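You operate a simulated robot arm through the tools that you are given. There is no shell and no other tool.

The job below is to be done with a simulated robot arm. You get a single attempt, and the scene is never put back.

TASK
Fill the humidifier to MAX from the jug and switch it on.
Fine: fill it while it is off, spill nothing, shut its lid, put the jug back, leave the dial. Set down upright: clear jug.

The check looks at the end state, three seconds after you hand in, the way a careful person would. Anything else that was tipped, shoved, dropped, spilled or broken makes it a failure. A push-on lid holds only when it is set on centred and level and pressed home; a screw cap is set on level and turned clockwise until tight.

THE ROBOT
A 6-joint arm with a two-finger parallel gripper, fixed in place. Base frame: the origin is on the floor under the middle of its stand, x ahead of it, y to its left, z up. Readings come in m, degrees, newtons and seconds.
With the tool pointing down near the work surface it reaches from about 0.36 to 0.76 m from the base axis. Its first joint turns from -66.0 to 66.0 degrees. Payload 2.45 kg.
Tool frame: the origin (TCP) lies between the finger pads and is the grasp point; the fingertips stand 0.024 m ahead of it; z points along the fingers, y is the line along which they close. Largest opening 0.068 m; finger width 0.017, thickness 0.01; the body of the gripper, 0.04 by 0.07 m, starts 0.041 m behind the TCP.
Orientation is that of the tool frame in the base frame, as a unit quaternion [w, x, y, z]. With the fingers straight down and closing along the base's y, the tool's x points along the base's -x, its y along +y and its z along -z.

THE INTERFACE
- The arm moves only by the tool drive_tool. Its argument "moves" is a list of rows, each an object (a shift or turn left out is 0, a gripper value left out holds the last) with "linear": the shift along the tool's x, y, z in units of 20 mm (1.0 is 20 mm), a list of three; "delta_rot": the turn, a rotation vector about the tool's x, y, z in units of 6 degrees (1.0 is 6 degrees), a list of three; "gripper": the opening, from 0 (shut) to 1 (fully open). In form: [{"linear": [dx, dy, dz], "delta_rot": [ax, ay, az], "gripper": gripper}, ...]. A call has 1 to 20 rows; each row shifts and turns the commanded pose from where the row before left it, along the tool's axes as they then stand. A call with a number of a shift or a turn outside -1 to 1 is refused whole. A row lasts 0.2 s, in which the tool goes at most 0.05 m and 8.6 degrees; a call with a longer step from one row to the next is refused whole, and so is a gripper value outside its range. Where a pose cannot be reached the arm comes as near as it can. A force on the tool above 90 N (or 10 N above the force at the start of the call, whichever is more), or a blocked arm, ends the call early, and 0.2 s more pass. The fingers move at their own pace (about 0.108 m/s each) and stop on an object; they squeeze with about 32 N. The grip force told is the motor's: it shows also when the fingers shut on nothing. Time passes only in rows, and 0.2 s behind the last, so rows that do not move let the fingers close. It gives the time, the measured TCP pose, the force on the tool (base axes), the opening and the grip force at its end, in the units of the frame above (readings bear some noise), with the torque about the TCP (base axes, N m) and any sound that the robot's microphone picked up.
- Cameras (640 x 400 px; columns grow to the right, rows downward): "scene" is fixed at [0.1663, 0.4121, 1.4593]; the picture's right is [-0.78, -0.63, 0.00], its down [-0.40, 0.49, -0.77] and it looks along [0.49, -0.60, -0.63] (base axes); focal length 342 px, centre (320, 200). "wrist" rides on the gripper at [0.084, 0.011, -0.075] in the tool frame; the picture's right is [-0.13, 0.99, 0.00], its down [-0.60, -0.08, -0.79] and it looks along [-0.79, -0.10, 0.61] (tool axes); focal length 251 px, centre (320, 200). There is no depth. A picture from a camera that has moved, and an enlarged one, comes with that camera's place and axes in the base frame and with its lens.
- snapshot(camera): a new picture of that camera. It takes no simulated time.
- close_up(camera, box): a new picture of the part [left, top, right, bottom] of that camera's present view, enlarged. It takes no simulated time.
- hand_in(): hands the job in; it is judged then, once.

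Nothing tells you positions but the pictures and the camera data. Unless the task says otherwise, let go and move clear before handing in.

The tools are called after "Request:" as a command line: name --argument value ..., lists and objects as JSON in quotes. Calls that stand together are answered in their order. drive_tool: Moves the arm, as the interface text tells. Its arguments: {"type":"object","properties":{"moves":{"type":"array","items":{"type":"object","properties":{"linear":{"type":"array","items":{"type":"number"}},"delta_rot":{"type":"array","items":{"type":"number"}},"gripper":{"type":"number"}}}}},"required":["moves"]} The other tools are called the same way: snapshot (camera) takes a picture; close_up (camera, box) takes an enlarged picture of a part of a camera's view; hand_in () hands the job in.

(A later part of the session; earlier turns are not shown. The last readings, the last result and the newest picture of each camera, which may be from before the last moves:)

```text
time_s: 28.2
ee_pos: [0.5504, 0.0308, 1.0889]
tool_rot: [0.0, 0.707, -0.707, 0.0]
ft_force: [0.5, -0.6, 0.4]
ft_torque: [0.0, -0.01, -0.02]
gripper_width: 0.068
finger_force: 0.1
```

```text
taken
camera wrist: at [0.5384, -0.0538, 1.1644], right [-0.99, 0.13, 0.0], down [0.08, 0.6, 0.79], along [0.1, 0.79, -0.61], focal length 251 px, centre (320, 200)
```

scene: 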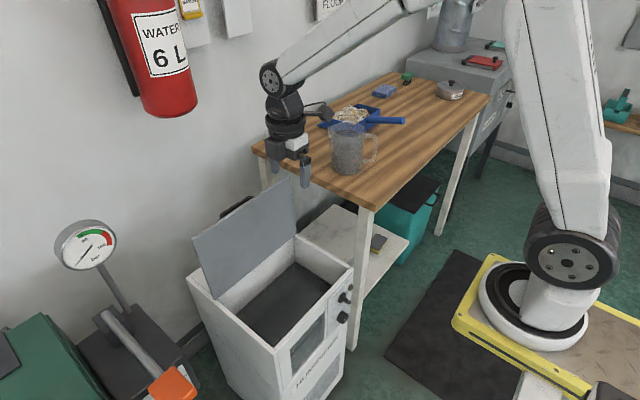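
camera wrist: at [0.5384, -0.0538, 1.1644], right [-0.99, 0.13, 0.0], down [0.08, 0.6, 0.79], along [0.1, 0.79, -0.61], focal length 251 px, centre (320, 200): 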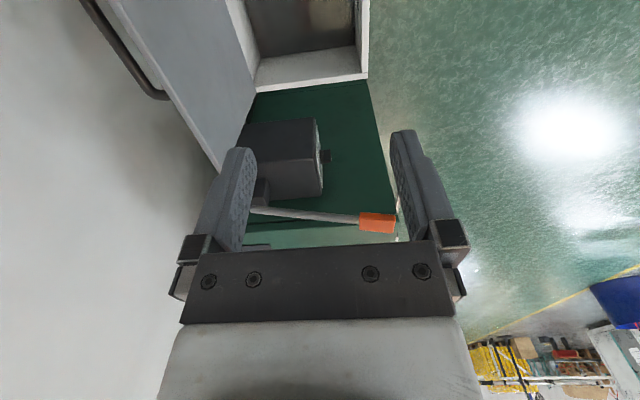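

The lid stays open leaning back. I'll zoom on the open tank to see inside.

Request:
close_up --camera "scene" --box '[190, 230, 370, 390]'

Request:
close_up --camera "scene" --box '[240, 250, 360, 350]'

Request:
close_up --camera "scene" --box '[310, 100, 400, 190]'

```text
2.50 times, centred on (280, 310) of scene
camera zoom: at [0.1663, 0.4121, 1.4593], right [-0.78, -0.63, 0.0], down [-0.4, 0.49, -0.77], along [0.49, -0.6, -0.63], focal length 855 px, centre (420, -75)
```

zoom: 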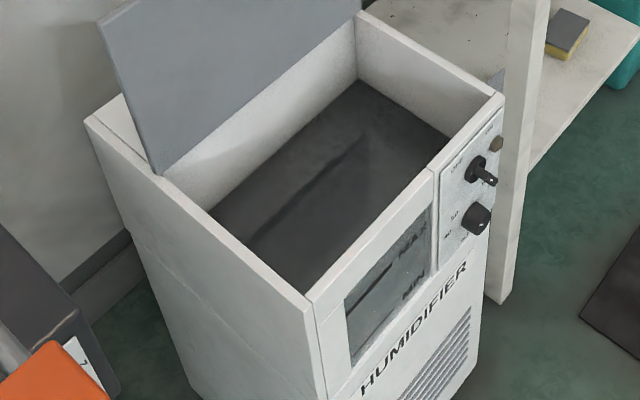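

```text
4.00 times, centred on (300, 300) of scene
camera zoom: at [0.1663, 0.4121, 1.4593], right [-0.78, -0.63, 0.0], down [-0.4, 0.49, -0.77], along [0.49, -0.6, -0.63], focal length 1368 px, centre (400, -200)
```

zoom: 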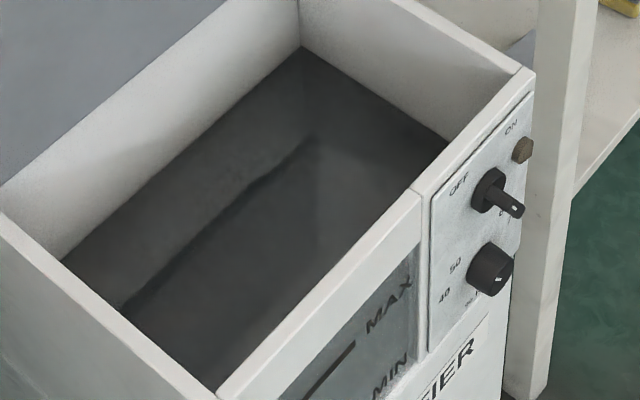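

```text
4.44 times, centred on (355, 145) of scene
camera zoom: at [0.1663, 0.4121, 1.4593], right [-0.78, -0.63, 0.0], down [-0.4, 0.49, -0.77], along [0.49, -0.6, -0.63], focal length 1520 px, centre (164, 444)
```

zoom: 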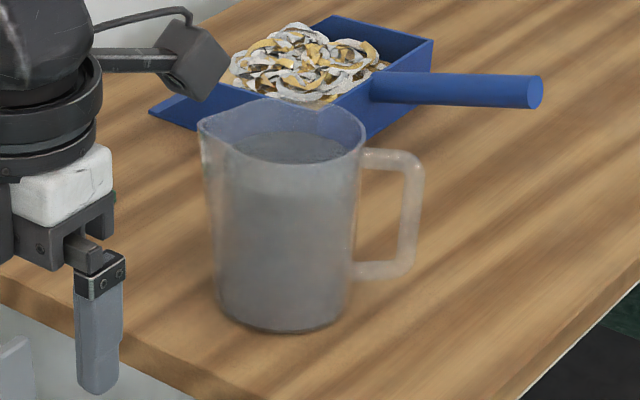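

The tank shows a dark region starting at about z 0.61, which may be the current water surface. I'll move the wrist camera to look in from a diagonal and compare with the MAX line.

Request:
drive_tool --moves '[{"linear": [1, 1, 1]}, {"linear": [1, 1, 1]}, {"linear": [1, 1, 1]}, {"linear": [1, 1, 1]}, {"linear": [0, 0, 1], "delta_rot": [0, 0, 1]}, {"linear": [0, 0, 0.5], "delta_rot": [0, 0, 1]}, {"delta_rot": [0, 0, 1]}, {"delta_rot": [0, 0, 1]}, {"delta_rot": [0, 0, 1]}, {"delta_rot": [0, 0, 1]}, {"delta_rot": [0, 0, 1]}, {"delta_rot": [0, 0, 0.5]}]'

Request:
snapshot --camera "wrist"

Request:
close_up --camera "wrist" --box '[240, 0, 480, 150]'

```text
time_s: 30.8
ee_pos: [0.4714, -0.0506, 0.9791]
tool_rot: [-0.001, -0.382, 0.924, 0.0]
ft_force: [-0.2, -0.4, 0.1]
ft_torque: [-0.03, -0.05, -0.01]
gripper_width: 0.0678
finger_force: 0.1
```

```text
taken
camera wrist: at [0.4039, -0.1016, 1.0548], right [-0.61, 0.79, 0.0], down [0.48, 0.37, 0.79], along [0.63, 0.48, -0.61], focal length 251 px, centre (320, 200)
```

wrist: 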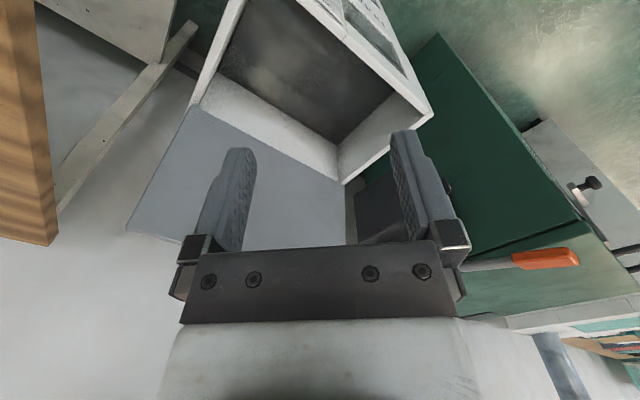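

```text
2.67 times, centred on (360, 75) of wrist
camera zoom: at [0.4039, -0.1016, 1.0548], right [-0.61, 0.79, 0.0], down [0.48, 0.37, 0.79], along [0.63, 0.48, -0.61], focal length 670 px, centre (213, 533)
```

zoom: 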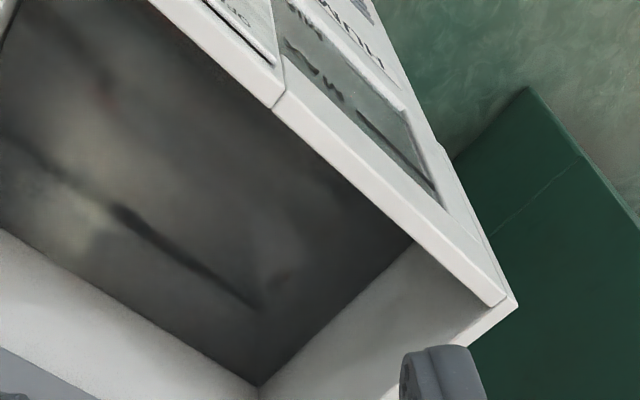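

The dark region is a glossy water surface close to the MAX line height. I'll zoom into the window for a visible waterline.

Request:
close_up --camera "scene" --box '[285, 305, 335, 370]'

Request:
close_up --camera "wrist" --box '[330, 0, 420, 100]'

Request:
close_up --camera "wrist" --box '[190, 0, 350, 160]'

```text
6.15 times, centred on (310, 338) of scene
camera zoom: at [0.1663, 0.4121, 1.4593], right [-0.78, -0.63, 0.0], down [-0.4, 0.49, -0.77], along [0.49, -0.6, -0.63], focal length 2104 px, centre (382, -646)
```

zoom: 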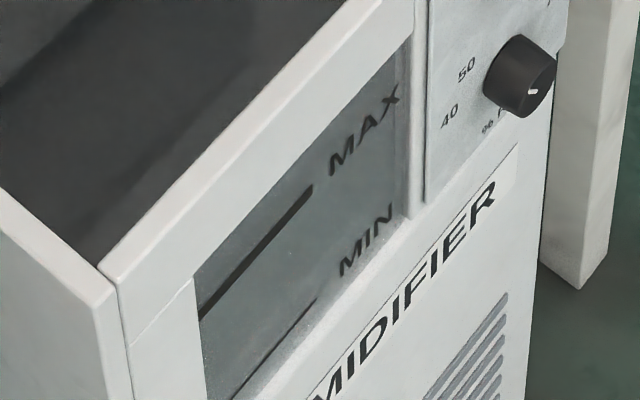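

```text
4.00 times, centred on (375, 50) of wrist
camera zoom: at [0.4039, -0.1016, 1.0548], right [-0.61, 0.79, 0.0], down [0.48, 0.37, 0.79], along [0.63, 0.48, -0.61], focal length 1006 px, centre (100, 800)
```

zoom: 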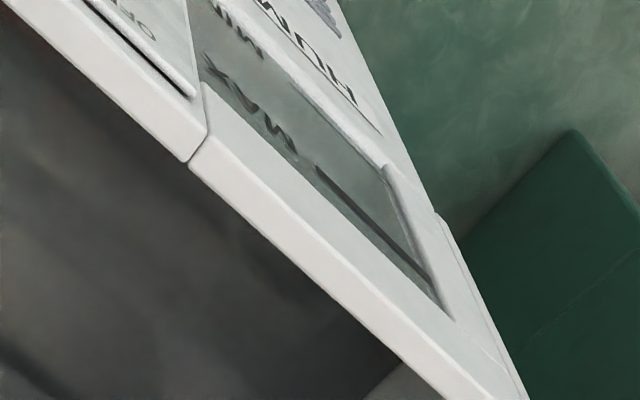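

```text
2.50 times, centred on (270, 80) of wrist
camera zoom: at [0.4039, -0.1016, 1.0548], right [-0.61, 0.79, 0.0], down [0.48, 0.37, 0.79], along [0.63, 0.48, -0.61], focal length 629 px, centre (445, 500)
```

zoom: 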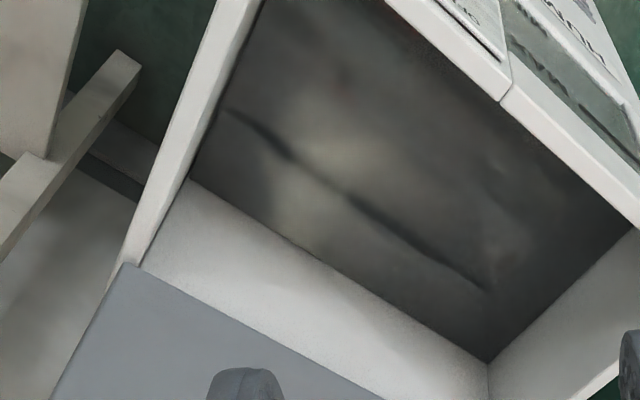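

I cannot yet tell whether the dark area is water or a liner. I'll lower the camera closer over the opening for a better look.

Request:
drive_tool --moves '[{"linear": [-1, -0.18, 1]}, {"linear": [-1, -0.18, 1]}, {"linear": [-1, -0.18, 1]}, {"linear": [-1, -0.18, 1]}, {"linear": [-1, -0.18, 1]}, {"linear": [-1, -0.18, 1]}, {"linear": [0, 0, 1]}, {"linear": [0, 0, 1]}]'

Request:
snapshot --camera "wrist"

Request:
close_up --camera "wrist" --box '[240, 0, 480, 150]'

Request:
close_up --camera "scene" --box '[180, 180, 380, 340]'

```text
time_s: 32.6
ee_pos: [0.5737, 0.0172, 0.8202]
tool_rot: [0.0, -0.382, 0.924, 0.0]
ft_force: [0.6, 0.0, 1.0]
ft_torque: [0.03, 0.01, -0.02]
gripper_width: 0.0679
finger_force: 0.0
```

```text
taken
camera wrist: at [0.5057, -0.0337, 0.8948], right [-0.61, 0.79, 0.0], down [0.48, 0.37, 0.79], along [0.63, 0.48, -0.61], focal length 251 px, centre (320, 200)
```

wrist: 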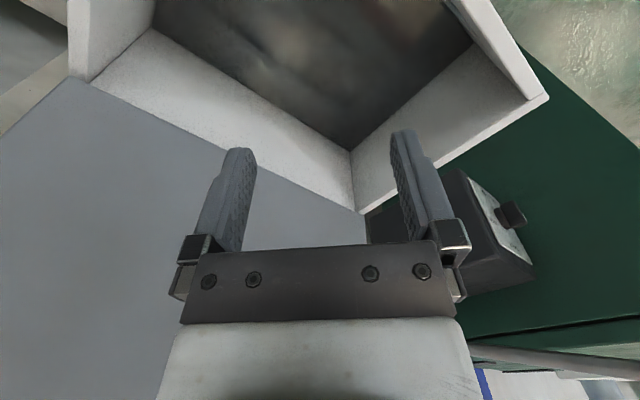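

```text
2.67 times, centred on (360, 75) of wrist
camera zoom: at [0.5057, -0.0337, 0.8948], right [-0.61, 0.79, 0.0], down [0.48, 0.37, 0.79], along [0.63, 0.48, -0.61], focal length 670 px, centre (213, 533)
```

zoom: 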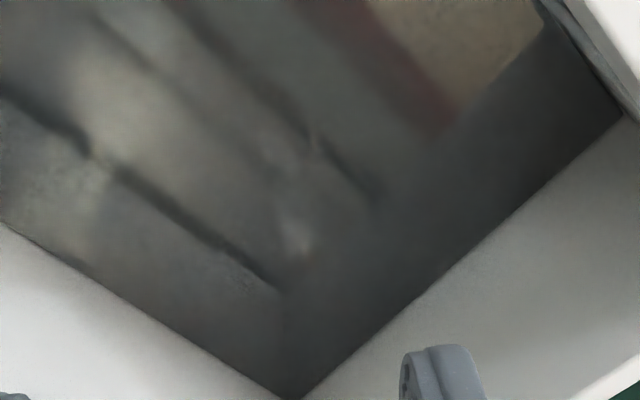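

```text
2.50 times, centred on (280, 260) of scene
camera zoom: at [0.1663, 0.4121, 1.4593], right [-0.78, -0.63, 0.0], down [-0.4, 0.49, -0.77], along [0.49, -0.6, -0.63], focal length 855 px, centre (420, 50)
```

zoom: 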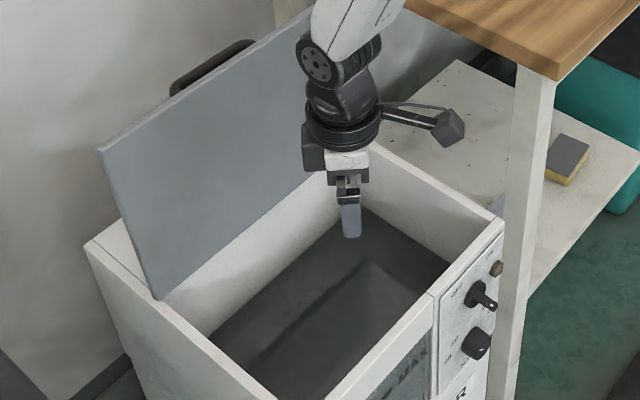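

The surface shows clear reflections, so the tank holds water with its level a little below MAX. To compare level with the MAX mark without parallax, I'll go low in front of the window and look through it nearly horizontally.

Request:
drive_tool --moves '[{"linear": [0, 0, -1]}, {"linear": [0, 0, -1]}, {"linear": [0, 0, -1]}, {"linear": [0.476, 0.97, -0.3]}, {"linear": [0.476, 0.97, -0.3]}, {"linear": [0.476, 0.97, -0.3]}, {"linear": [0.476, 0.97, -0.3]}, {"linear": [0.476, 0.97, -0.3]}, {"linear": [0.476, 0.97, -0.3]}, {"linear": [0.476, 0.97, 0]}, {"linear": [0.476, 0.97, 0]}, {"linear": [0.476, 0.97, 0]}, {"delta_rot": [0, 0, 1]}, {"delta_rot": [0, 0, 1]}, {"delta_rot": [0, 0, 1]}, {"delta_rot": [0, 0, 1]}, {"delta_rot": [0, 0, 1]}, {"delta_rot": [0, 0, 1]}, {"delta_rot": [0, 0, 1]}, {"delta_rot": [0, 0, 0.5]}]'

Request:
drive_tool --moves '[{"linear": [0, 0, 1]}, {"linear": [0, 0, 1]}, {"linear": [0, 0, 1]}, {"linear": [0, 0, 1]}, {"linear": [0, 0, 1]}, {"linear": [0, 0, 1]}, {"linear": [0, 0, 1]}, {"linear": [0, 0, 1]}, {"linear": [0, 0, 1]}, {"linear": [0, 0, 1]}, {"linear": [0, 0, 1]}]'

Request:
snapshot --camera "wrist"

Request:
snapshot --camera "scene"

```text
time_s: 36.8
ee_pos: [0.3859, 0.0823, 0.9141]
tool_rot: [0.0, 0.002, 1.0, 0.001]
ft_force: [-1.0, 0.8, -1.2]
ft_torque: [0.0, 0.03, 0.0]
gripper_width: 0.0678
finger_force: 0.1
```

```text
time_s: 39.2
ee_pos: [0.3855, 0.084, 0.6971]
tool_rot: [0.0, 0.0, 1.0, -0.001]
ft_force: [-0.2, 0.6, 0.1]
ft_torque: [-0.02, 0.0, 0.0]
gripper_width: 0.068
finger_force: 0.2
```

```text
taken
camera wrist: at [0.3008, 0.0948, 0.7709], right [0.13, 0.99, 0.0], down [0.6, -0.08, 0.79], along [0.79, -0.1, -0.61], focal length 251 px, centre (320, 200)
```

wrist: 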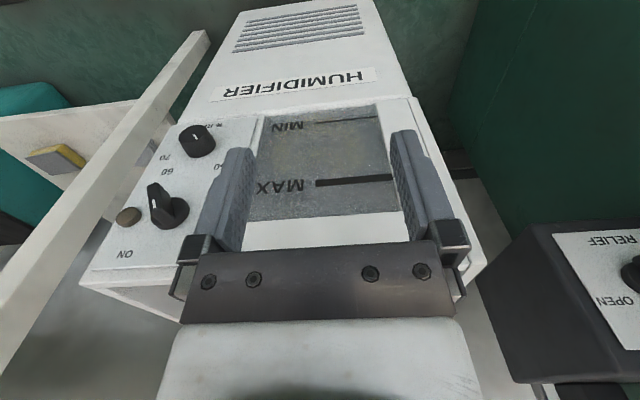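

```text
taken
```

scene: 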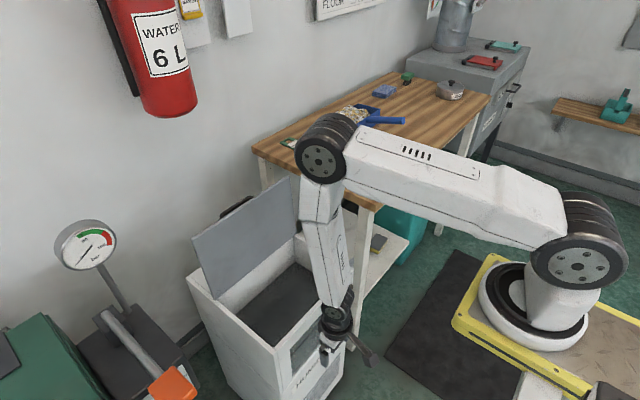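

The window is well in view now. I'll zoom in for the waterline.

Request:
close_up --camera "wrist" --box '[230, 90, 420, 230]'

```text
2.86 times, centred on (325, 160) of wrist
camera zoom: at [0.3008, 0.0948, 0.7709], right [0.13, 0.99, 0.0], down [0.6, -0.08, 0.79], along [0.79, -0.1, -0.61], focal length 718 px, centre (306, 314)
```

zoom: 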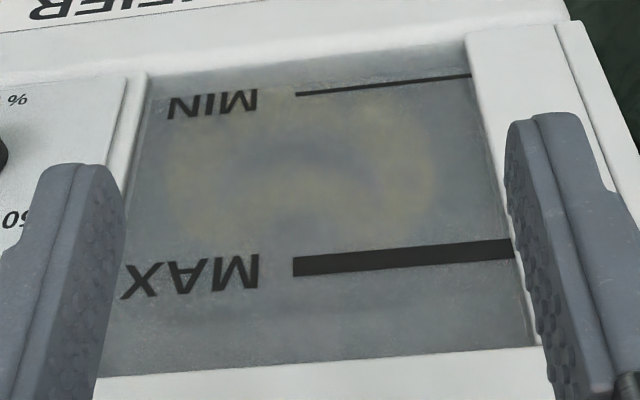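

No waterline yet at this angle. I'll go lower and pitch the camera up toward horizontal.

Request:
drive_tool --moves '[{"linear": [0, 0, 1]}, {"linear": [0, 0, 1]}, {"linear": [0, 0, 1]}, {"linear": [0, 0, 1]}, {"linear": [0, 0, 1]}, {"delta_rot": [0, -1, 0]}, {"delta_rot": [0, -1, 0]}, {"delta_rot": [0, -1, 0]}, {"delta_rot": [0, -1, 0]}]'

Request:
snapshot --camera "wrist"

Request:
snapshot --camera "scene"

```text
time_s: 41.2
ee_pos: [0.3873, 0.0816, 0.5946]
tool_rot: [0.209, 0.0, 0.978, 0.0]
ft_force: [-0.7, 0.1, -1.0]
ft_torque: [-0.01, -0.03, -0.01]
gripper_width: 0.0679
finger_force: 0.0
```

```text
taken
camera wrist: at [0.2795, 0.0933, 0.6296], right [0.12, 0.99, 0.05], down [0.23, -0.08, 0.97], along [0.97, -0.1, -0.24], focal length 251 px, centre (320, 200)
```

wrist: 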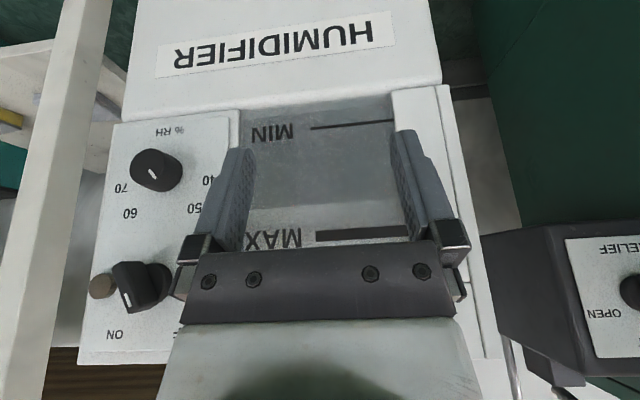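

```text
taken
```

scene: 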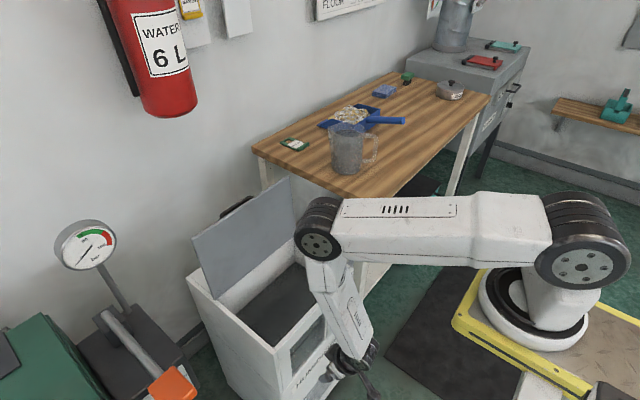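

There seems to be a shade change in the window between MIN and MAX; I'll zoom in.

Request:
close_up --camera "wrist" --box '[230, 80, 420, 250]'

Request:
close_up --camera "wrist" --box '[240, 170, 420, 250]'

```text
2.35 times, centred on (325, 165) of wrist
camera zoom: at [0.2795, 0.0933, 0.6296], right [0.12, 0.99, 0.05], down [0.23, -0.08, 0.97], along [0.97, -0.1, -0.24], focal length 592 px, centre (308, 282)
```

zoom: 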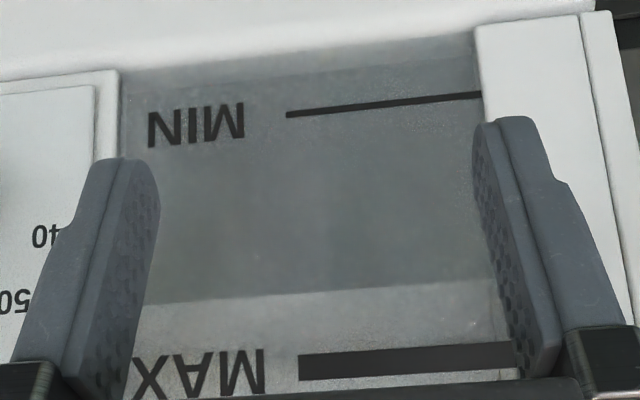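

```text
3.56 times, centred on (330, 210) of wrist
camera zoom: at [0.2795, 0.0933, 0.6296], right [0.12, 0.99, 0.05], down [0.23, -0.08, 0.97], along [0.97, -0.1, -0.24], focal length 894 px, centre (284, 164)
```

zoom: 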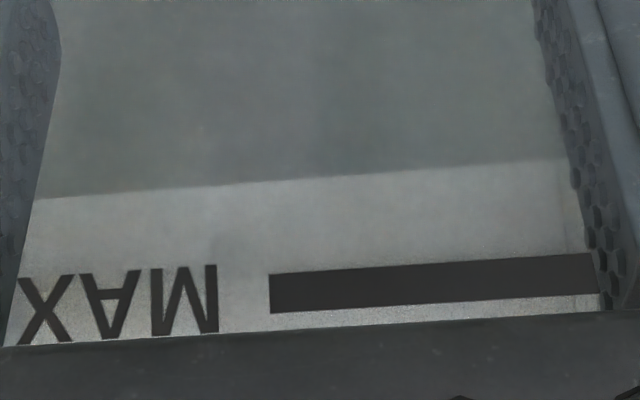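

Now it is clear: through the window the waterline sits at about z 0.582 and the MAX bar is centred at about 0.609, so the level must rise about 26 mm. Next I retreat upward and go to inspect the jug handle.

Request:
drive_tool --moves '[{"delta_rot": [0, 1, 0]}, {"delta_rot": [0, 1, 0]}, {"delta_rot": [0, 1, 0]}, {"delta_rot": [0, 1, 0]}, {"linear": [0, 0, -1]}, {"linear": [0, 0, -1]}, {"linear": [0, 0, -1]}, {"linear": [0, 0, -1]}, {"linear": [0, 0, -1]}, {"linear": [0, 0, -1]}, {"linear": [0, 0, -1]}, {"linear": [0, 0, -1]}, {"linear": [0, 0, -1]}, {"linear": [0, 0, -1]}, {"linear": [0, 0, -1]}, {"linear": [0, 0, -1]}, {"linear": [0, 0, -1]}, {"linear": [0, 0, -1]}, {"linear": [0, 0, -1]}, {"linear": [0, 0, -1]}]'

Request:
drive_tool --moves '[{"linear": [0, -1, -1]}, {"linear": [0, -1, -1]}, {"linear": [0, -1, -1]}, {"linear": [0, -1, -1]}, {"linear": [0, -1, -1]}, {"linear": [0, -1, -1]}, {"linear": [0, -1, -1]}, {"linear": [0, -1, -1]}, {"linear": [0, -1, 0]}, {"linear": [0, -1, 0]}, {"linear": [0, -1, 0]}, {"linear": [0, -1, 0]}, {"linear": [0, -1, 0]}, {"linear": [0, -1, 0]}, {"linear": [0, -1, 0]}, {"linear": [0, -1, 0]}, {"linear": [0, -1, 0]}, {"linear": [0, -1, 0]}, {"linear": [0, -1, 0]}, {"linear": [0, -1, 0]}]'

Request:
snapshot --camera "wrist"

Request:
snapshot --camera "scene"

```text
time_s: 45.4
ee_pos: [0.3886, 0.0848, 0.9167]
tool_rot: [0.0, 0.0, 1.0, 0.0]
ft_force: [0.7, 0.0, 0.0]
ft_torque: [-0.02, -0.02, -0.01]
gripper_width: 0.068
finger_force: 0.0
```

```text
time_s: 49.6
ee_pos: [0.3872, -0.3171, 1.0774]
tool_rot: [0.0, 0.0, 1.0, 0.001]
ft_force: [0.1, -0.9, -0.6]
ft_torque: [0.02, -0.02, 0.02]
gripper_width: 0.0679
finger_force: 0.2
```

```text
taken
camera wrist: at [0.3029, -0.3069, 1.1527], right [0.13, 0.99, 0.0], down [0.6, -0.08, 0.79], along [0.79, -0.1, -0.61], focal length 251 px, centre (320, 200)
```

wrist: 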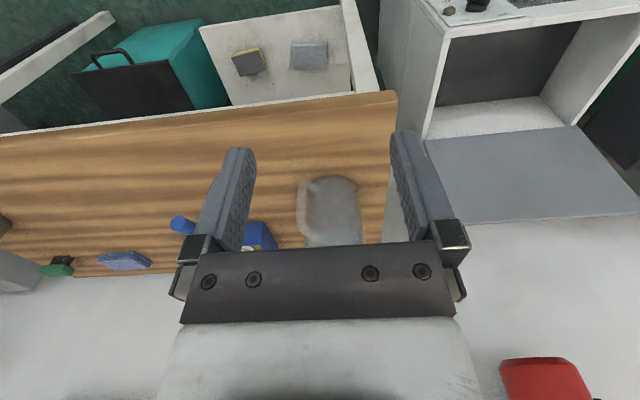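

```text
taken
```

scene: 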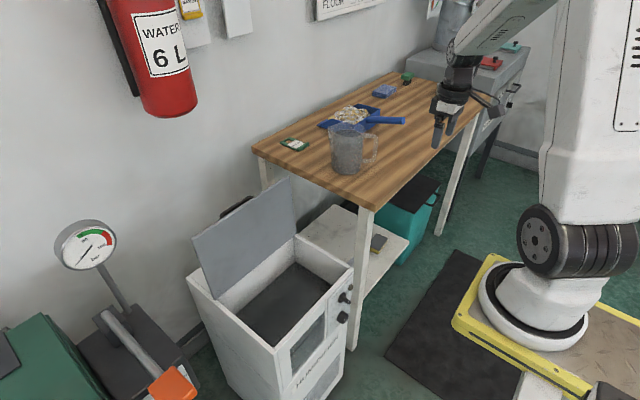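

I'll zoom in on the jug from here to fix the handle direction.

Request:
close_up --camera "wrist" --box '[270, 150, 390, 250]'

Request:
close_up --camera "scene" --box '[315, 110, 395, 190]'

```text
4.00 times, centred on (330, 200) of wrist
camera zoom: at [0.3029, -0.3069, 1.1527], right [0.13, 0.99, 0.0], down [0.6, -0.08, 0.79], along [0.79, -0.1, -0.61], focal length 1006 px, centre (280, 200)
```

zoom: 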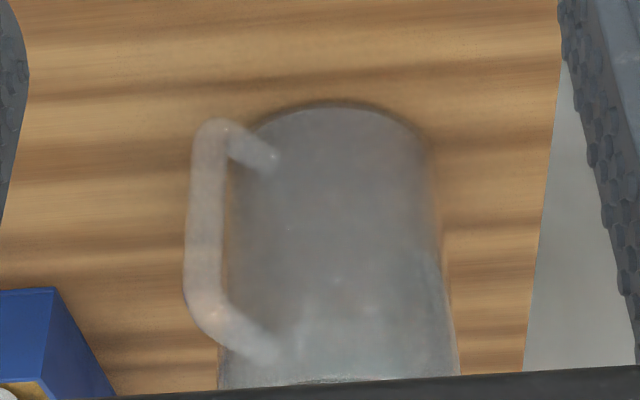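

```text
5.00 times, centred on (355, 150) of scene
camera zoom: at [0.1663, 0.4121, 1.4593], right [-0.78, -0.63, 0.0], down [-0.4, 0.49, -0.77], along [0.49, -0.6, -0.63], focal length 1710 px, centre (145, 450)
```

zoom: 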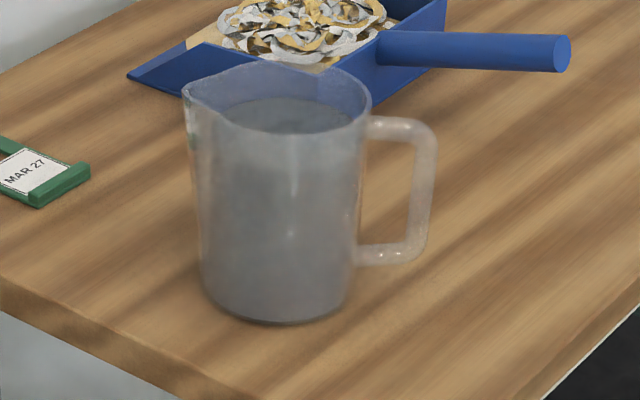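

Triangulating from both views, the handle's vertical bar is at about (0.597, -0.370) from z≈0.895 to 0.972, and the jug axis is at about (0.664, -0.325). The handle therefore points along (-0.83, -0.55), so I'll yaw to 34° and move above the handle to verify.

Request:
drive_tool --moves '[{"delta_rot": [0, 0, -1]}, {"delta_rot": [0, 0, -1]}, {"delta_rot": [0, 0, -1]}, {"delta_rot": [0, 0, -1]}, {"delta_rot": [0, 0, -1]}, {"delta_rot": [0, 0, -0.67]}, {"linear": [-0.7, -0.8, 0]}, {"linear": [-0.7, -0.8, 0]}, {"linear": [-0.7, -0.8, 0]}, {"linear": [-0.7, -0.8, 0]}, {"linear": [-0.7, -0.8, 0]}, {"linear": [-0.7, -0.8, 0]}, {"linear": [-0.7, -0.8, 0]}]'

Request:
snapshot --camera "wrist"

Request:
snapshot --camera "scene"

```text
time_s: 52.4
ee_pos: [0.5311, -0.3564, 1.0741]
tool_rot: [-0.001, -0.293, 0.956, 0.001]
ft_force: [-0.5, -0.6, 0.6]
ft_torque: [0.03, -0.02, -0.01]
gripper_width: 0.0681
finger_force: 0.0
```

```text
taken
camera wrist: at [0.4544, -0.3937, 1.1495], right [-0.45, 0.89, 0.0], down [0.55, 0.27, 0.79], along [0.71, 0.36, -0.61], focal length 251 px, centre (320, 200)
```

wrist: 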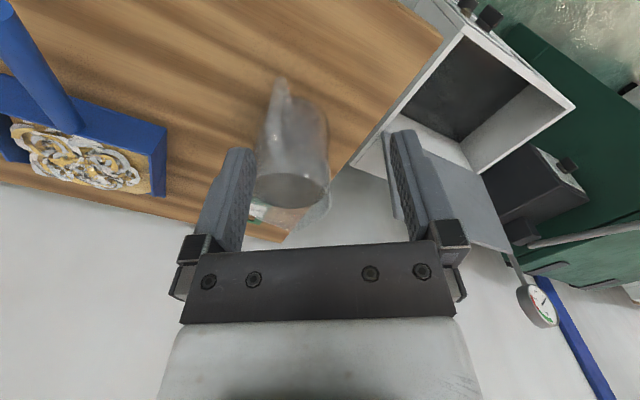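

```text
taken
```

scene: 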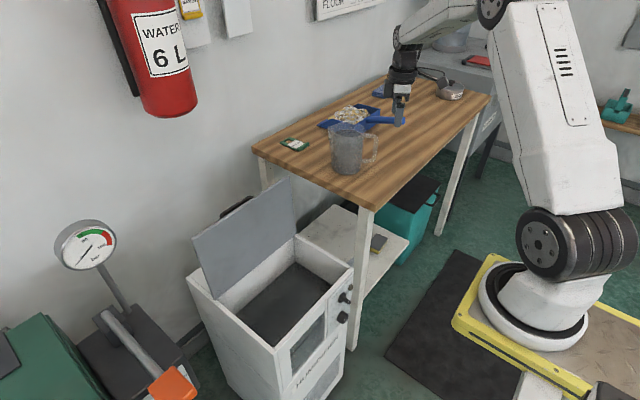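

I'll zoom in here for a precise handle estimate.

Request:
close_up --camera "wrist" --box '[230, 60, 360, 240]'

```text
2.22 times, centred on (295, 150) of wrist
camera zoom: at [0.4544, -0.3937, 1.1495], right [-0.45, 0.89, 0.0], down [0.55, 0.27, 0.79], along [0.71, 0.36, -0.61], focal length 559 px, centre (376, 311)
```

zoom: 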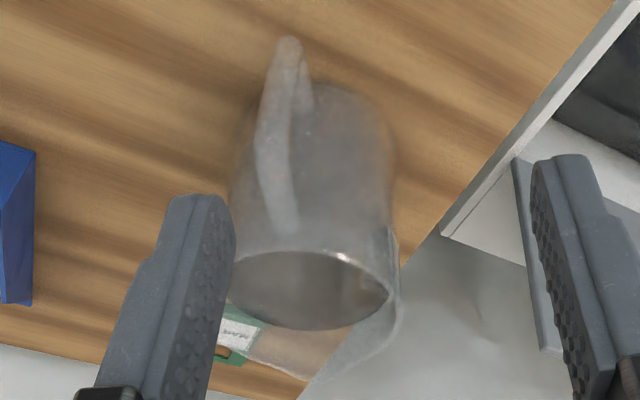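

Two wrist views agree: the handle's vertical bar is at about (0.587, -0.370), with its top bar at z≈0.973 and the jug axis at (0.661, -0.326). I'll trim yaw to about 31.5° and move directly above the handle.

Request:
drive_tool --moves '[{"delta_rot": [0, 0, 0.42]}, {"linear": [-0.55, -0.51, 0]}, {"linear": [-0.55, -0.51, 0]}, {"linear": [-0.55, -0.51, 0]}, {"linear": [-0.525, -0.51, 0]}]'

Request:
snapshot --camera "wrist"

Request:
close_up --camera "wrist" --box '[220, 0, 420, 180]'

Request:
close_up --camera "scene" --box '[310, 60, 420, 190]'

```text
time_s: 53.6
ee_pos: [0.5907, -0.3668, 1.0752]
tool_rot: [0.0, -0.273, 0.962, 0.0]
ft_force: [0.3, 0.7, -0.2]
ft_torque: [-0.04, 0.01, -0.02]
gripper_width: 0.0683
finger_force: 0.0
```

```text
taken
camera wrist: at [0.5129, -0.4015, 1.1504], right [-0.41, 0.91, 0.0], down [0.56, 0.25, 0.79], along [0.72, 0.32, -0.61], focal length 251 px, centre (320, 200)
```

wrist: 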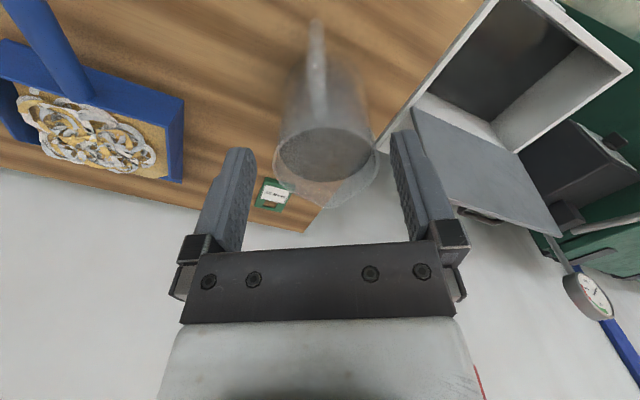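

```text
2.22 times, centred on (320, 90) of wrist
camera zoom: at [0.5129, -0.4015, 1.1504], right [-0.41, 0.91, 0.0], down [0.56, 0.25, 0.79], along [0.72, 0.32, -0.61], focal length 559 px, centre (320, 444)
```

zoom: 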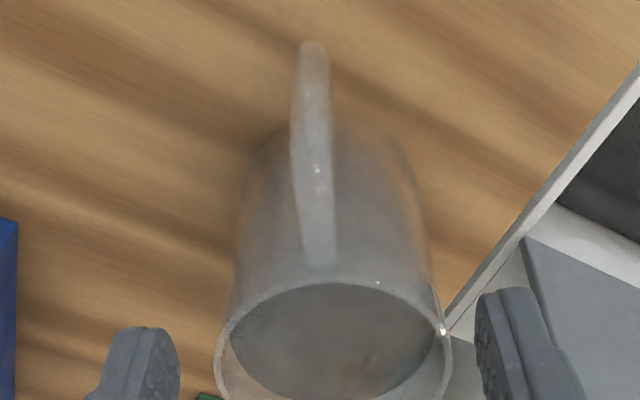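

```text
3.08 times, centred on (365, 125) of scene
camera zoom: at [0.1663, 0.4121, 1.4593], right [-0.78, -0.63, 0.0], down [-0.4, 0.49, -0.77], along [0.49, -0.6, -0.63], focal length 1052 px, centre (182, 431)
```

zoom: 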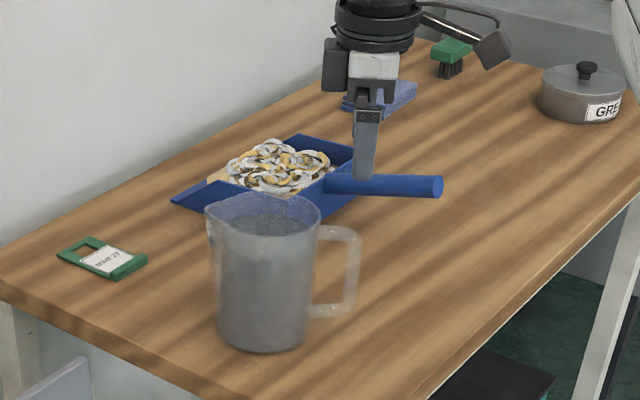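

The handle lies between the open fingers. I'll shift a few millimetres onto the bar centre, descend until the fingertips reach the handle top, and check.

Request:
drive_tool --moves '[{"linear": [0.2, -0.1, 0]}, {"linear": [0, 0, 0.8]}, {"linear": [0, 0, 0.8]}, {"linear": [0, 0, 0.8]}, {"linear": [0, 0, 0.8]}]'

Request:
close_up --camera "wrist" --box '[220, 0, 420, 180]'

Request:
close_up --camera "scene" --box '[310, 90, 400, 190]'

```text
time_s: 54.8
ee_pos: [0.5871, -0.3692, 1.0118]
tool_rot: [0.0, -0.272, 0.962, -0.001]
ft_force: [0.7, -0.2, 0.4]
ft_torque: [-0.01, 0.0, 0.0]
gripper_width: 0.0681
finger_force: 0.1
```

```text
2.22 times, centred on (320, 90) of wrist
camera zoom: at [0.509, -0.4053, 1.0878], right [-0.41, 0.91, 0.0], down [0.56, 0.25, 0.79], along [0.72, 0.32, -0.61], focal length 559 px, centre (320, 444)
```

zoom: 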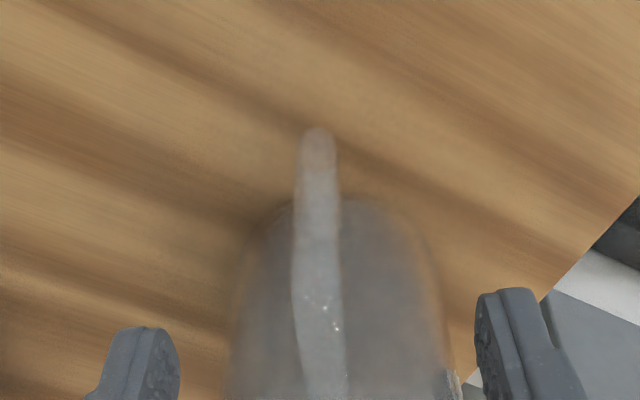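

```text
4.00 times, centred on (355, 140) of scene
camera zoom: at [0.1663, 0.4121, 1.4593], right [-0.78, -0.63, 0.0], down [-0.4, 0.49, -0.77], along [0.49, -0.6, -0.63], focal length 1368 px, centre (180, 440)
```

zoom: 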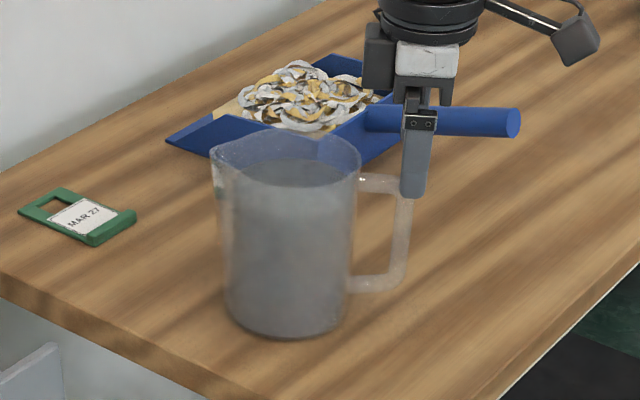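

Alignment looks right within a few millimetres. I'll shift 3 mm onto the handle plane and lower so the fingers straddle the vertical bar.

Request:
drive_tool --moves '[{"linear": [0.12, -0.15, 0.3]}, {"linear": [0, 0, 0.7]}, {"linear": [0, 0, 0.7]}, {"linear": [0, 0, 0.6]}, {"linear": [0, 0, 0.5]}]'

Request:
snapshot --camera "wrist"

Request:
close_up --camera "scene" --box '[310, 90, 400, 190]'

Request:
close_up --camera "wrist" --box '[220, 60, 420, 240]'

```text
time_s: 56.0
ee_pos: [0.5876, -0.3746, 0.9555]
tool_rot: [-0.001, -0.272, 0.962, 0.0]
ft_force: [-0.8, -0.5, 0.5]
ft_torque: [0.01, 0.0, 0.01]
gripper_width: 0.0679
finger_force: 0.0
```

```text
taken
camera wrist: at [0.5095, -0.4099, 1.0305], right [-0.41, 0.91, 0.0], down [0.56, 0.25, 0.79], along [0.72, 0.32, -0.61], focal length 251 px, centre (320, 200)
```

wrist: 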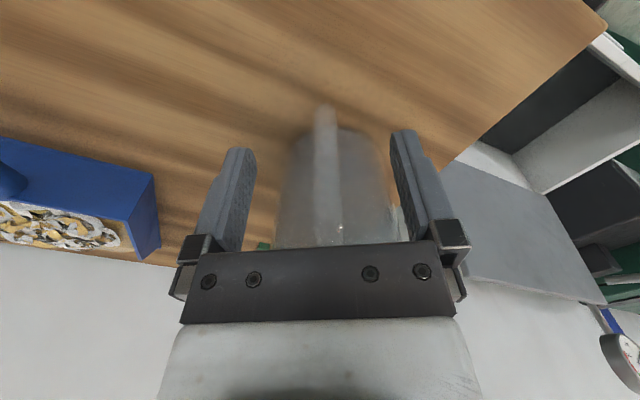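

```text
4.00 times, centred on (355, 140) of scene
camera zoom: at [0.1663, 0.4121, 1.4593], right [-0.78, -0.63, 0.0], down [-0.4, 0.49, -0.77], along [0.49, -0.6, -0.63], focal length 1368 px, centre (180, 440)
```

zoom: 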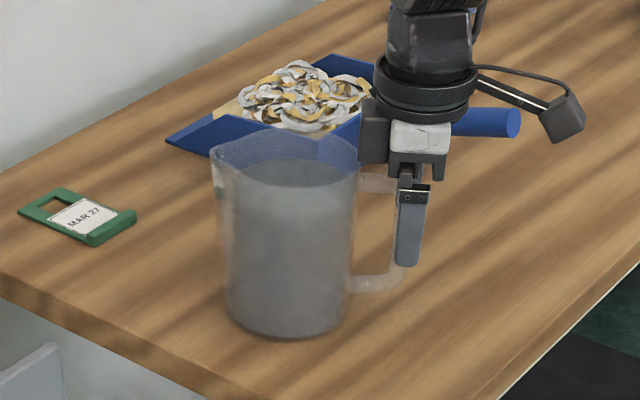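

```text
2.22 times, centred on (320, 150) of wrist
camera zoom: at [0.5095, -0.4099, 1.0305], right [-0.41, 0.91, 0.0], down [0.56, 0.25, 0.79], along [0.72, 0.32, -0.61], focal length 559 px, centre (320, 311)
```

zoom: 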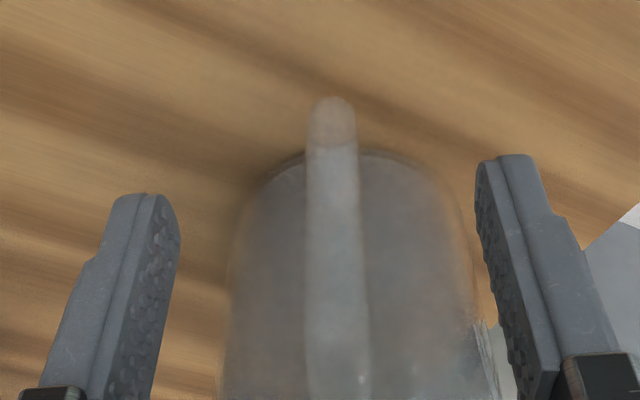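

The bar is centred between the fingers. I'll lower another 8 mm, bring the fingers nearly closed, and check before squeezing.

Request:
drive_tool --moves '[{"linear": [0, 0, 0.4]}, {"gripper": 0.35}, {"gripper": 0.35}, {"gripper": 0.35}]'

Request:
close_up --camera "wrist" --box '[220, 60, 420, 240]'

Request:
close_up --camera "scene" --box '[310, 90, 400, 190]'

```text
time_s: 57.0
ee_pos: [0.5874, -0.3765, 0.948]
tool_rot: [0.002, -0.271, 0.962, -0.001]
ft_force: [-4.2, 3.0, 19.2]
ft_torque: [0.3, -0.76, 0.19]
gripper_width: 0.0236
finger_force: 0.1
```

```text
2.22 times, centred on (320, 150) of wrist
camera zoom: at [0.5097, -0.4102, 1.024], right [-0.41, 0.91, 0.0], down [0.55, 0.25, 0.79], along [0.73, 0.32, -0.61], focal length 559 px, centre (320, 311)
```

zoom: 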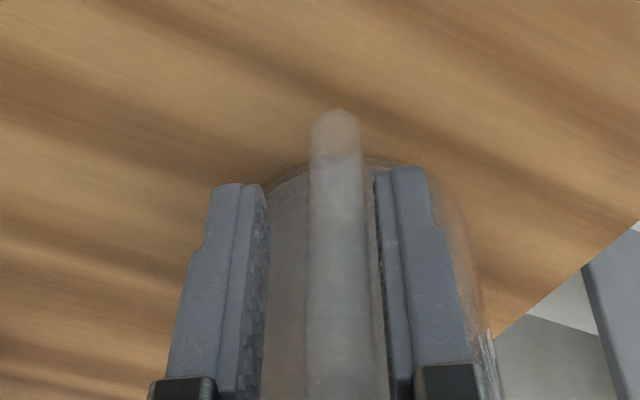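

```text
4.00 times, centred on (355, 140) of scene
camera zoom: at [0.1658, 0.4124, 1.4592], right [-0.78, -0.63, 0.0], down [-0.4, 0.49, -0.77], along [0.49, -0.6, -0.63], focal length 1368 px, centre (180, 440)
```

zoom: 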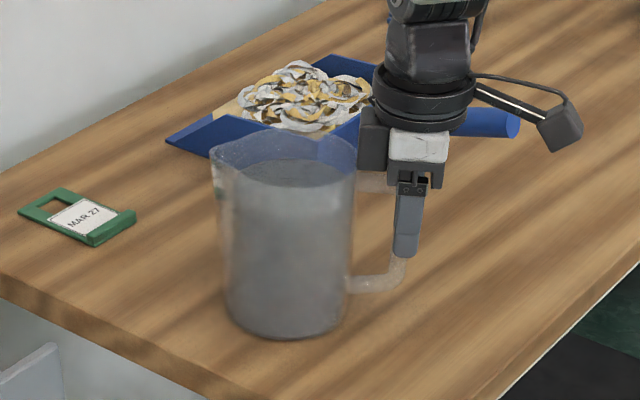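

There is a 19 N push upward, so the palm has touched the handle or rim. I'll back off 6 mm immediately.

Request:
drive_tool --moves '[{"linear": [0, 0, -0.15]}, {"linear": [0, 0, -0.15]}]'

Request:
close_up --camera "scene" --box '[325, 100, 385, 180]'

Request:
close_up --camera "wrist" --box '[220, 60, 420, 240]'

```text
time_s: 57.6
ee_pos: [0.5869, -0.3749, 0.951]
tool_rot: [-0.001, -0.271, 0.963, 0.002]
ft_force: [-0.3, -0.6, -0.6]
ft_torque: [-0.03, 0.0, 0.0]
gripper_width: 0.0237
finger_force: 0.0
```

```text
5.00 times, centred on (355, 140) of scene
camera zoom: at [0.1663, 0.4121, 1.4593], right [-0.78, -0.63, 0.0], down [-0.4, 0.49, -0.77], along [0.49, -0.6, -0.63], focal length 1710 px, centre (145, 500)
```

zoom: 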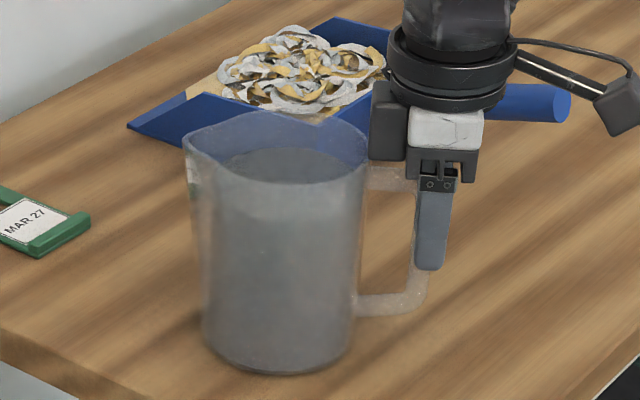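

```text
2.22 times, centred on (320, 150) of wrist
camera zoom: at [0.5086, -0.4095, 1.0268], right [-0.41, 0.91, 0.0], down [0.56, 0.25, 0.79], along [0.72, 0.33, -0.61], focal length 559 px, centre (320, 311)
```

zoom: 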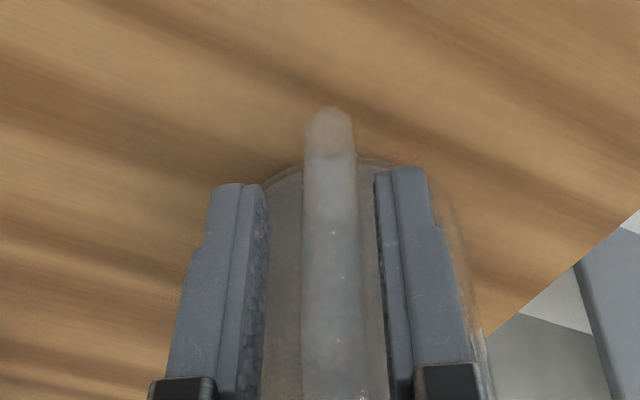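

Contact is gone and the jug is still upright. Now I'll close on the handle.

Request:
drive_tool --moves '[{"gripper": 0.2}, {"gripper": 0.1}, {"gripper": 0.0}, {"gripper": 0.0}, {"gripper": 0.0}]'

Request:
close_up --camera "scene" --box '[325, 100, 385, 180]'

Request:
close_up --camera "wrist" --box '[220, 60, 420, 240]'

```text
time_s: 58.8
ee_pos: [0.5867, -0.3742, 0.9512]
tool_rot: [-0.002, -0.271, 0.963, 0.001]
ft_force: [0.2, 0.5, 0.5]
ft_torque: [-0.32, 0.45, 0.04]
gripper_width: 0.0137
finger_force: 32.1
```

```text
5.00 times, centred on (355, 140) of scene
camera zoom: at [0.1664, 0.412, 1.4593], right [-0.78, -0.63, 0.0], down [-0.4, 0.49, -0.77], along [0.49, -0.6, -0.63], focal length 1710 px, centre (145, 500)
```

zoom: 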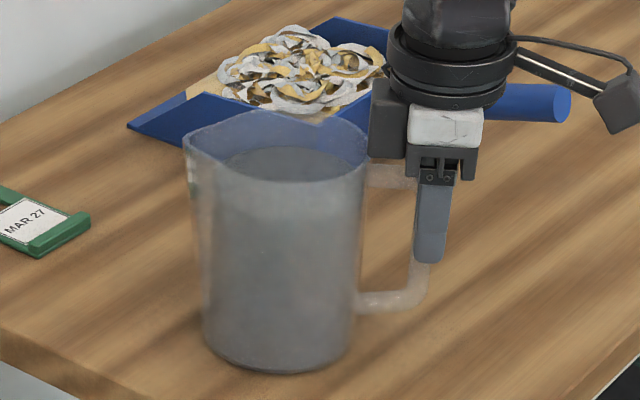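

```text
2.22 times, centred on (320, 150) of wrist
camera zoom: at [0.5092, -0.4099, 1.0278], right [-0.41, 0.91, 0.0], down [0.56, 0.25, 0.79], along [0.72, 0.32, -0.61], focal length 559 px, centre (320, 311)
```

zoom: 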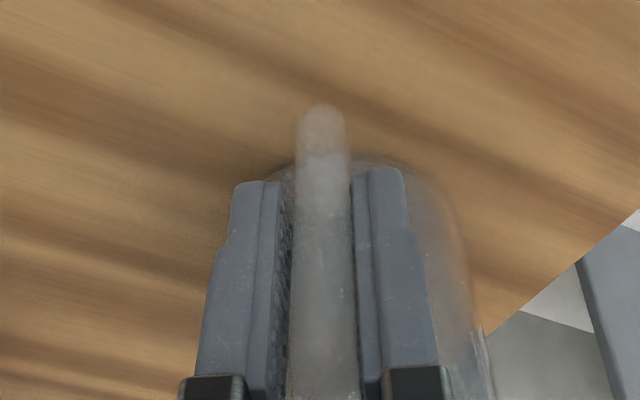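

The handle is held (13.7 mm, 32 N); the home grasp pose is TCP (0.587, -0.374, 0.951). I'll lift a centimetre and check for sag or slip.

Request:
drive_tool --moves '[{"linear": [0, 0, -0.15]}, {"linear": [0, 0, -0.15]}, {"linear": [0, 0, -0.2]}]'

Request:
close_up --camera "scene" --box '[325, 100, 385, 180]'

Request:
close_up --camera "wrist" --box '[220, 60, 420, 240]'

```text
time_s: 59.6
ee_pos: [0.5872, -0.3751, 0.9629]
tool_rot: [0.0, -0.272, 0.962, -0.001]
ft_force: [-0.3, 0.0, -7.8]
ft_torque: [-0.3, 0.51, 0.0]
gripper_width: 0.0138
finger_force: 32.6
```

```text
5.00 times, centred on (355, 140) of scene
camera zoom: at [0.1664, 0.412, 1.4593], right [-0.78, -0.63, 0.0], down [-0.4, 0.49, -0.77], along [0.49, -0.6, -0.63], focal length 1710 px, centre (145, 500)
```

zoom: 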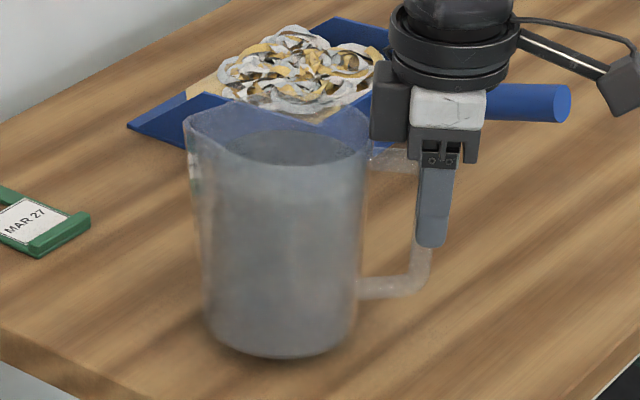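

```text
2.22 times, centred on (320, 150) of wrist
camera zoom: at [0.5093, -0.4103, 1.0381], right [-0.41, 0.91, 0.0], down [0.56, 0.25, 0.79], along [0.72, 0.32, -0.61], focal length 559 px, centre (320, 311)
```

zoom: 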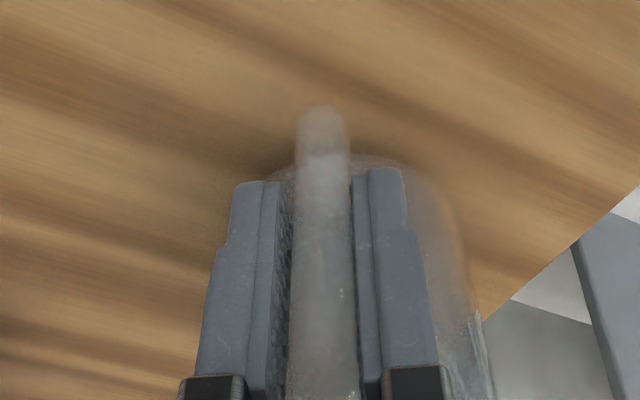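

The jug lifted cleanly: it weighs about 7.8 N and stays upright, and I can use that weight to track how much I pour. I'll raise it further and yaw slowly so the spout faces +y.

Request:
drive_tool --moves '[{"linear": [0, 0, -0.3]}, {"linear": [0, 0, -0.5]}, {"linear": [0, 0, -0.5]}, {"linear": [0, 0, -0.5]}, {"linear": [0, 0, -0.4]}, {"linear": [0, 0, -0.2]}, {"delta_rot": [0, 0, -0.2]}, {"delta_rot": [0, 0, -0.5]}, {"delta_rot": [0, 0, -0.6]}, {"delta_rot": [0, 0, -0.6]}, {"delta_rot": [0, 0, -0.6]}, {"delta_rot": [0, 0, -0.6]}, {"delta_rot": [0, 0, -0.6]}, {"delta_rot": [0, 0, -0.6]}, {"delta_rot": [0, 0, -0.4]}, {"delta_rot": [0, 0, -0.2]}]'

Request:
snapshot --camera "scene"

Request:
snapshot --camera "wrist"

```text
time_s: 63.0
ee_pos: [0.5869, -0.3746, 1.0106]
tool_rot: [0.0, -0.508, 0.862, 0.0]
ft_force: [-0.4, -0.1, -7.4]
ft_torque: [-0.47, 0.26, 0.03]
gripper_width: 0.014
finger_force: 31.8
```

```text
taken
```

scene: 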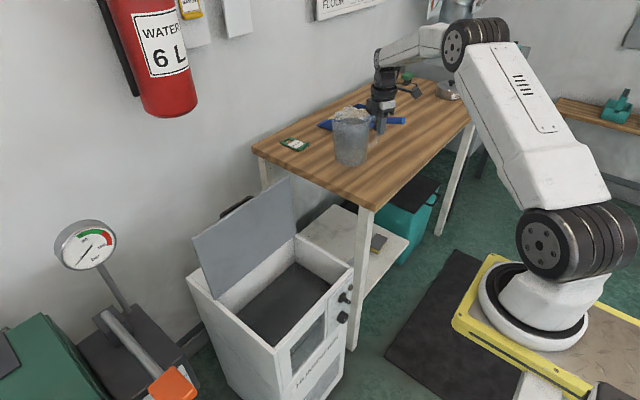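

```text
taken
camera wrist: at [0.5361, -0.4433, 1.0862], right [-0.8, 0.59, 0.0], down [0.36, 0.49, 0.79], along [0.47, 0.64, -0.61], focal length 251 px, centre (320, 200)
```

wrist: 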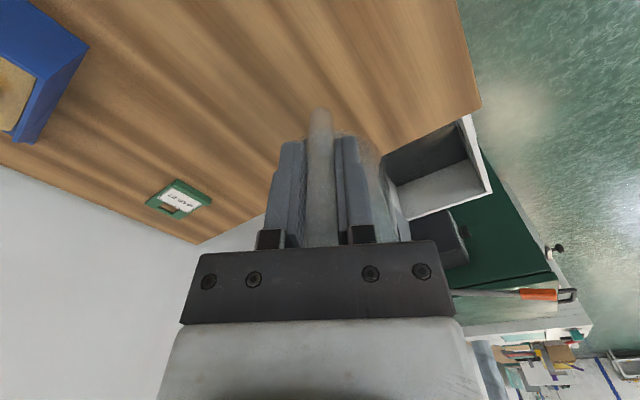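

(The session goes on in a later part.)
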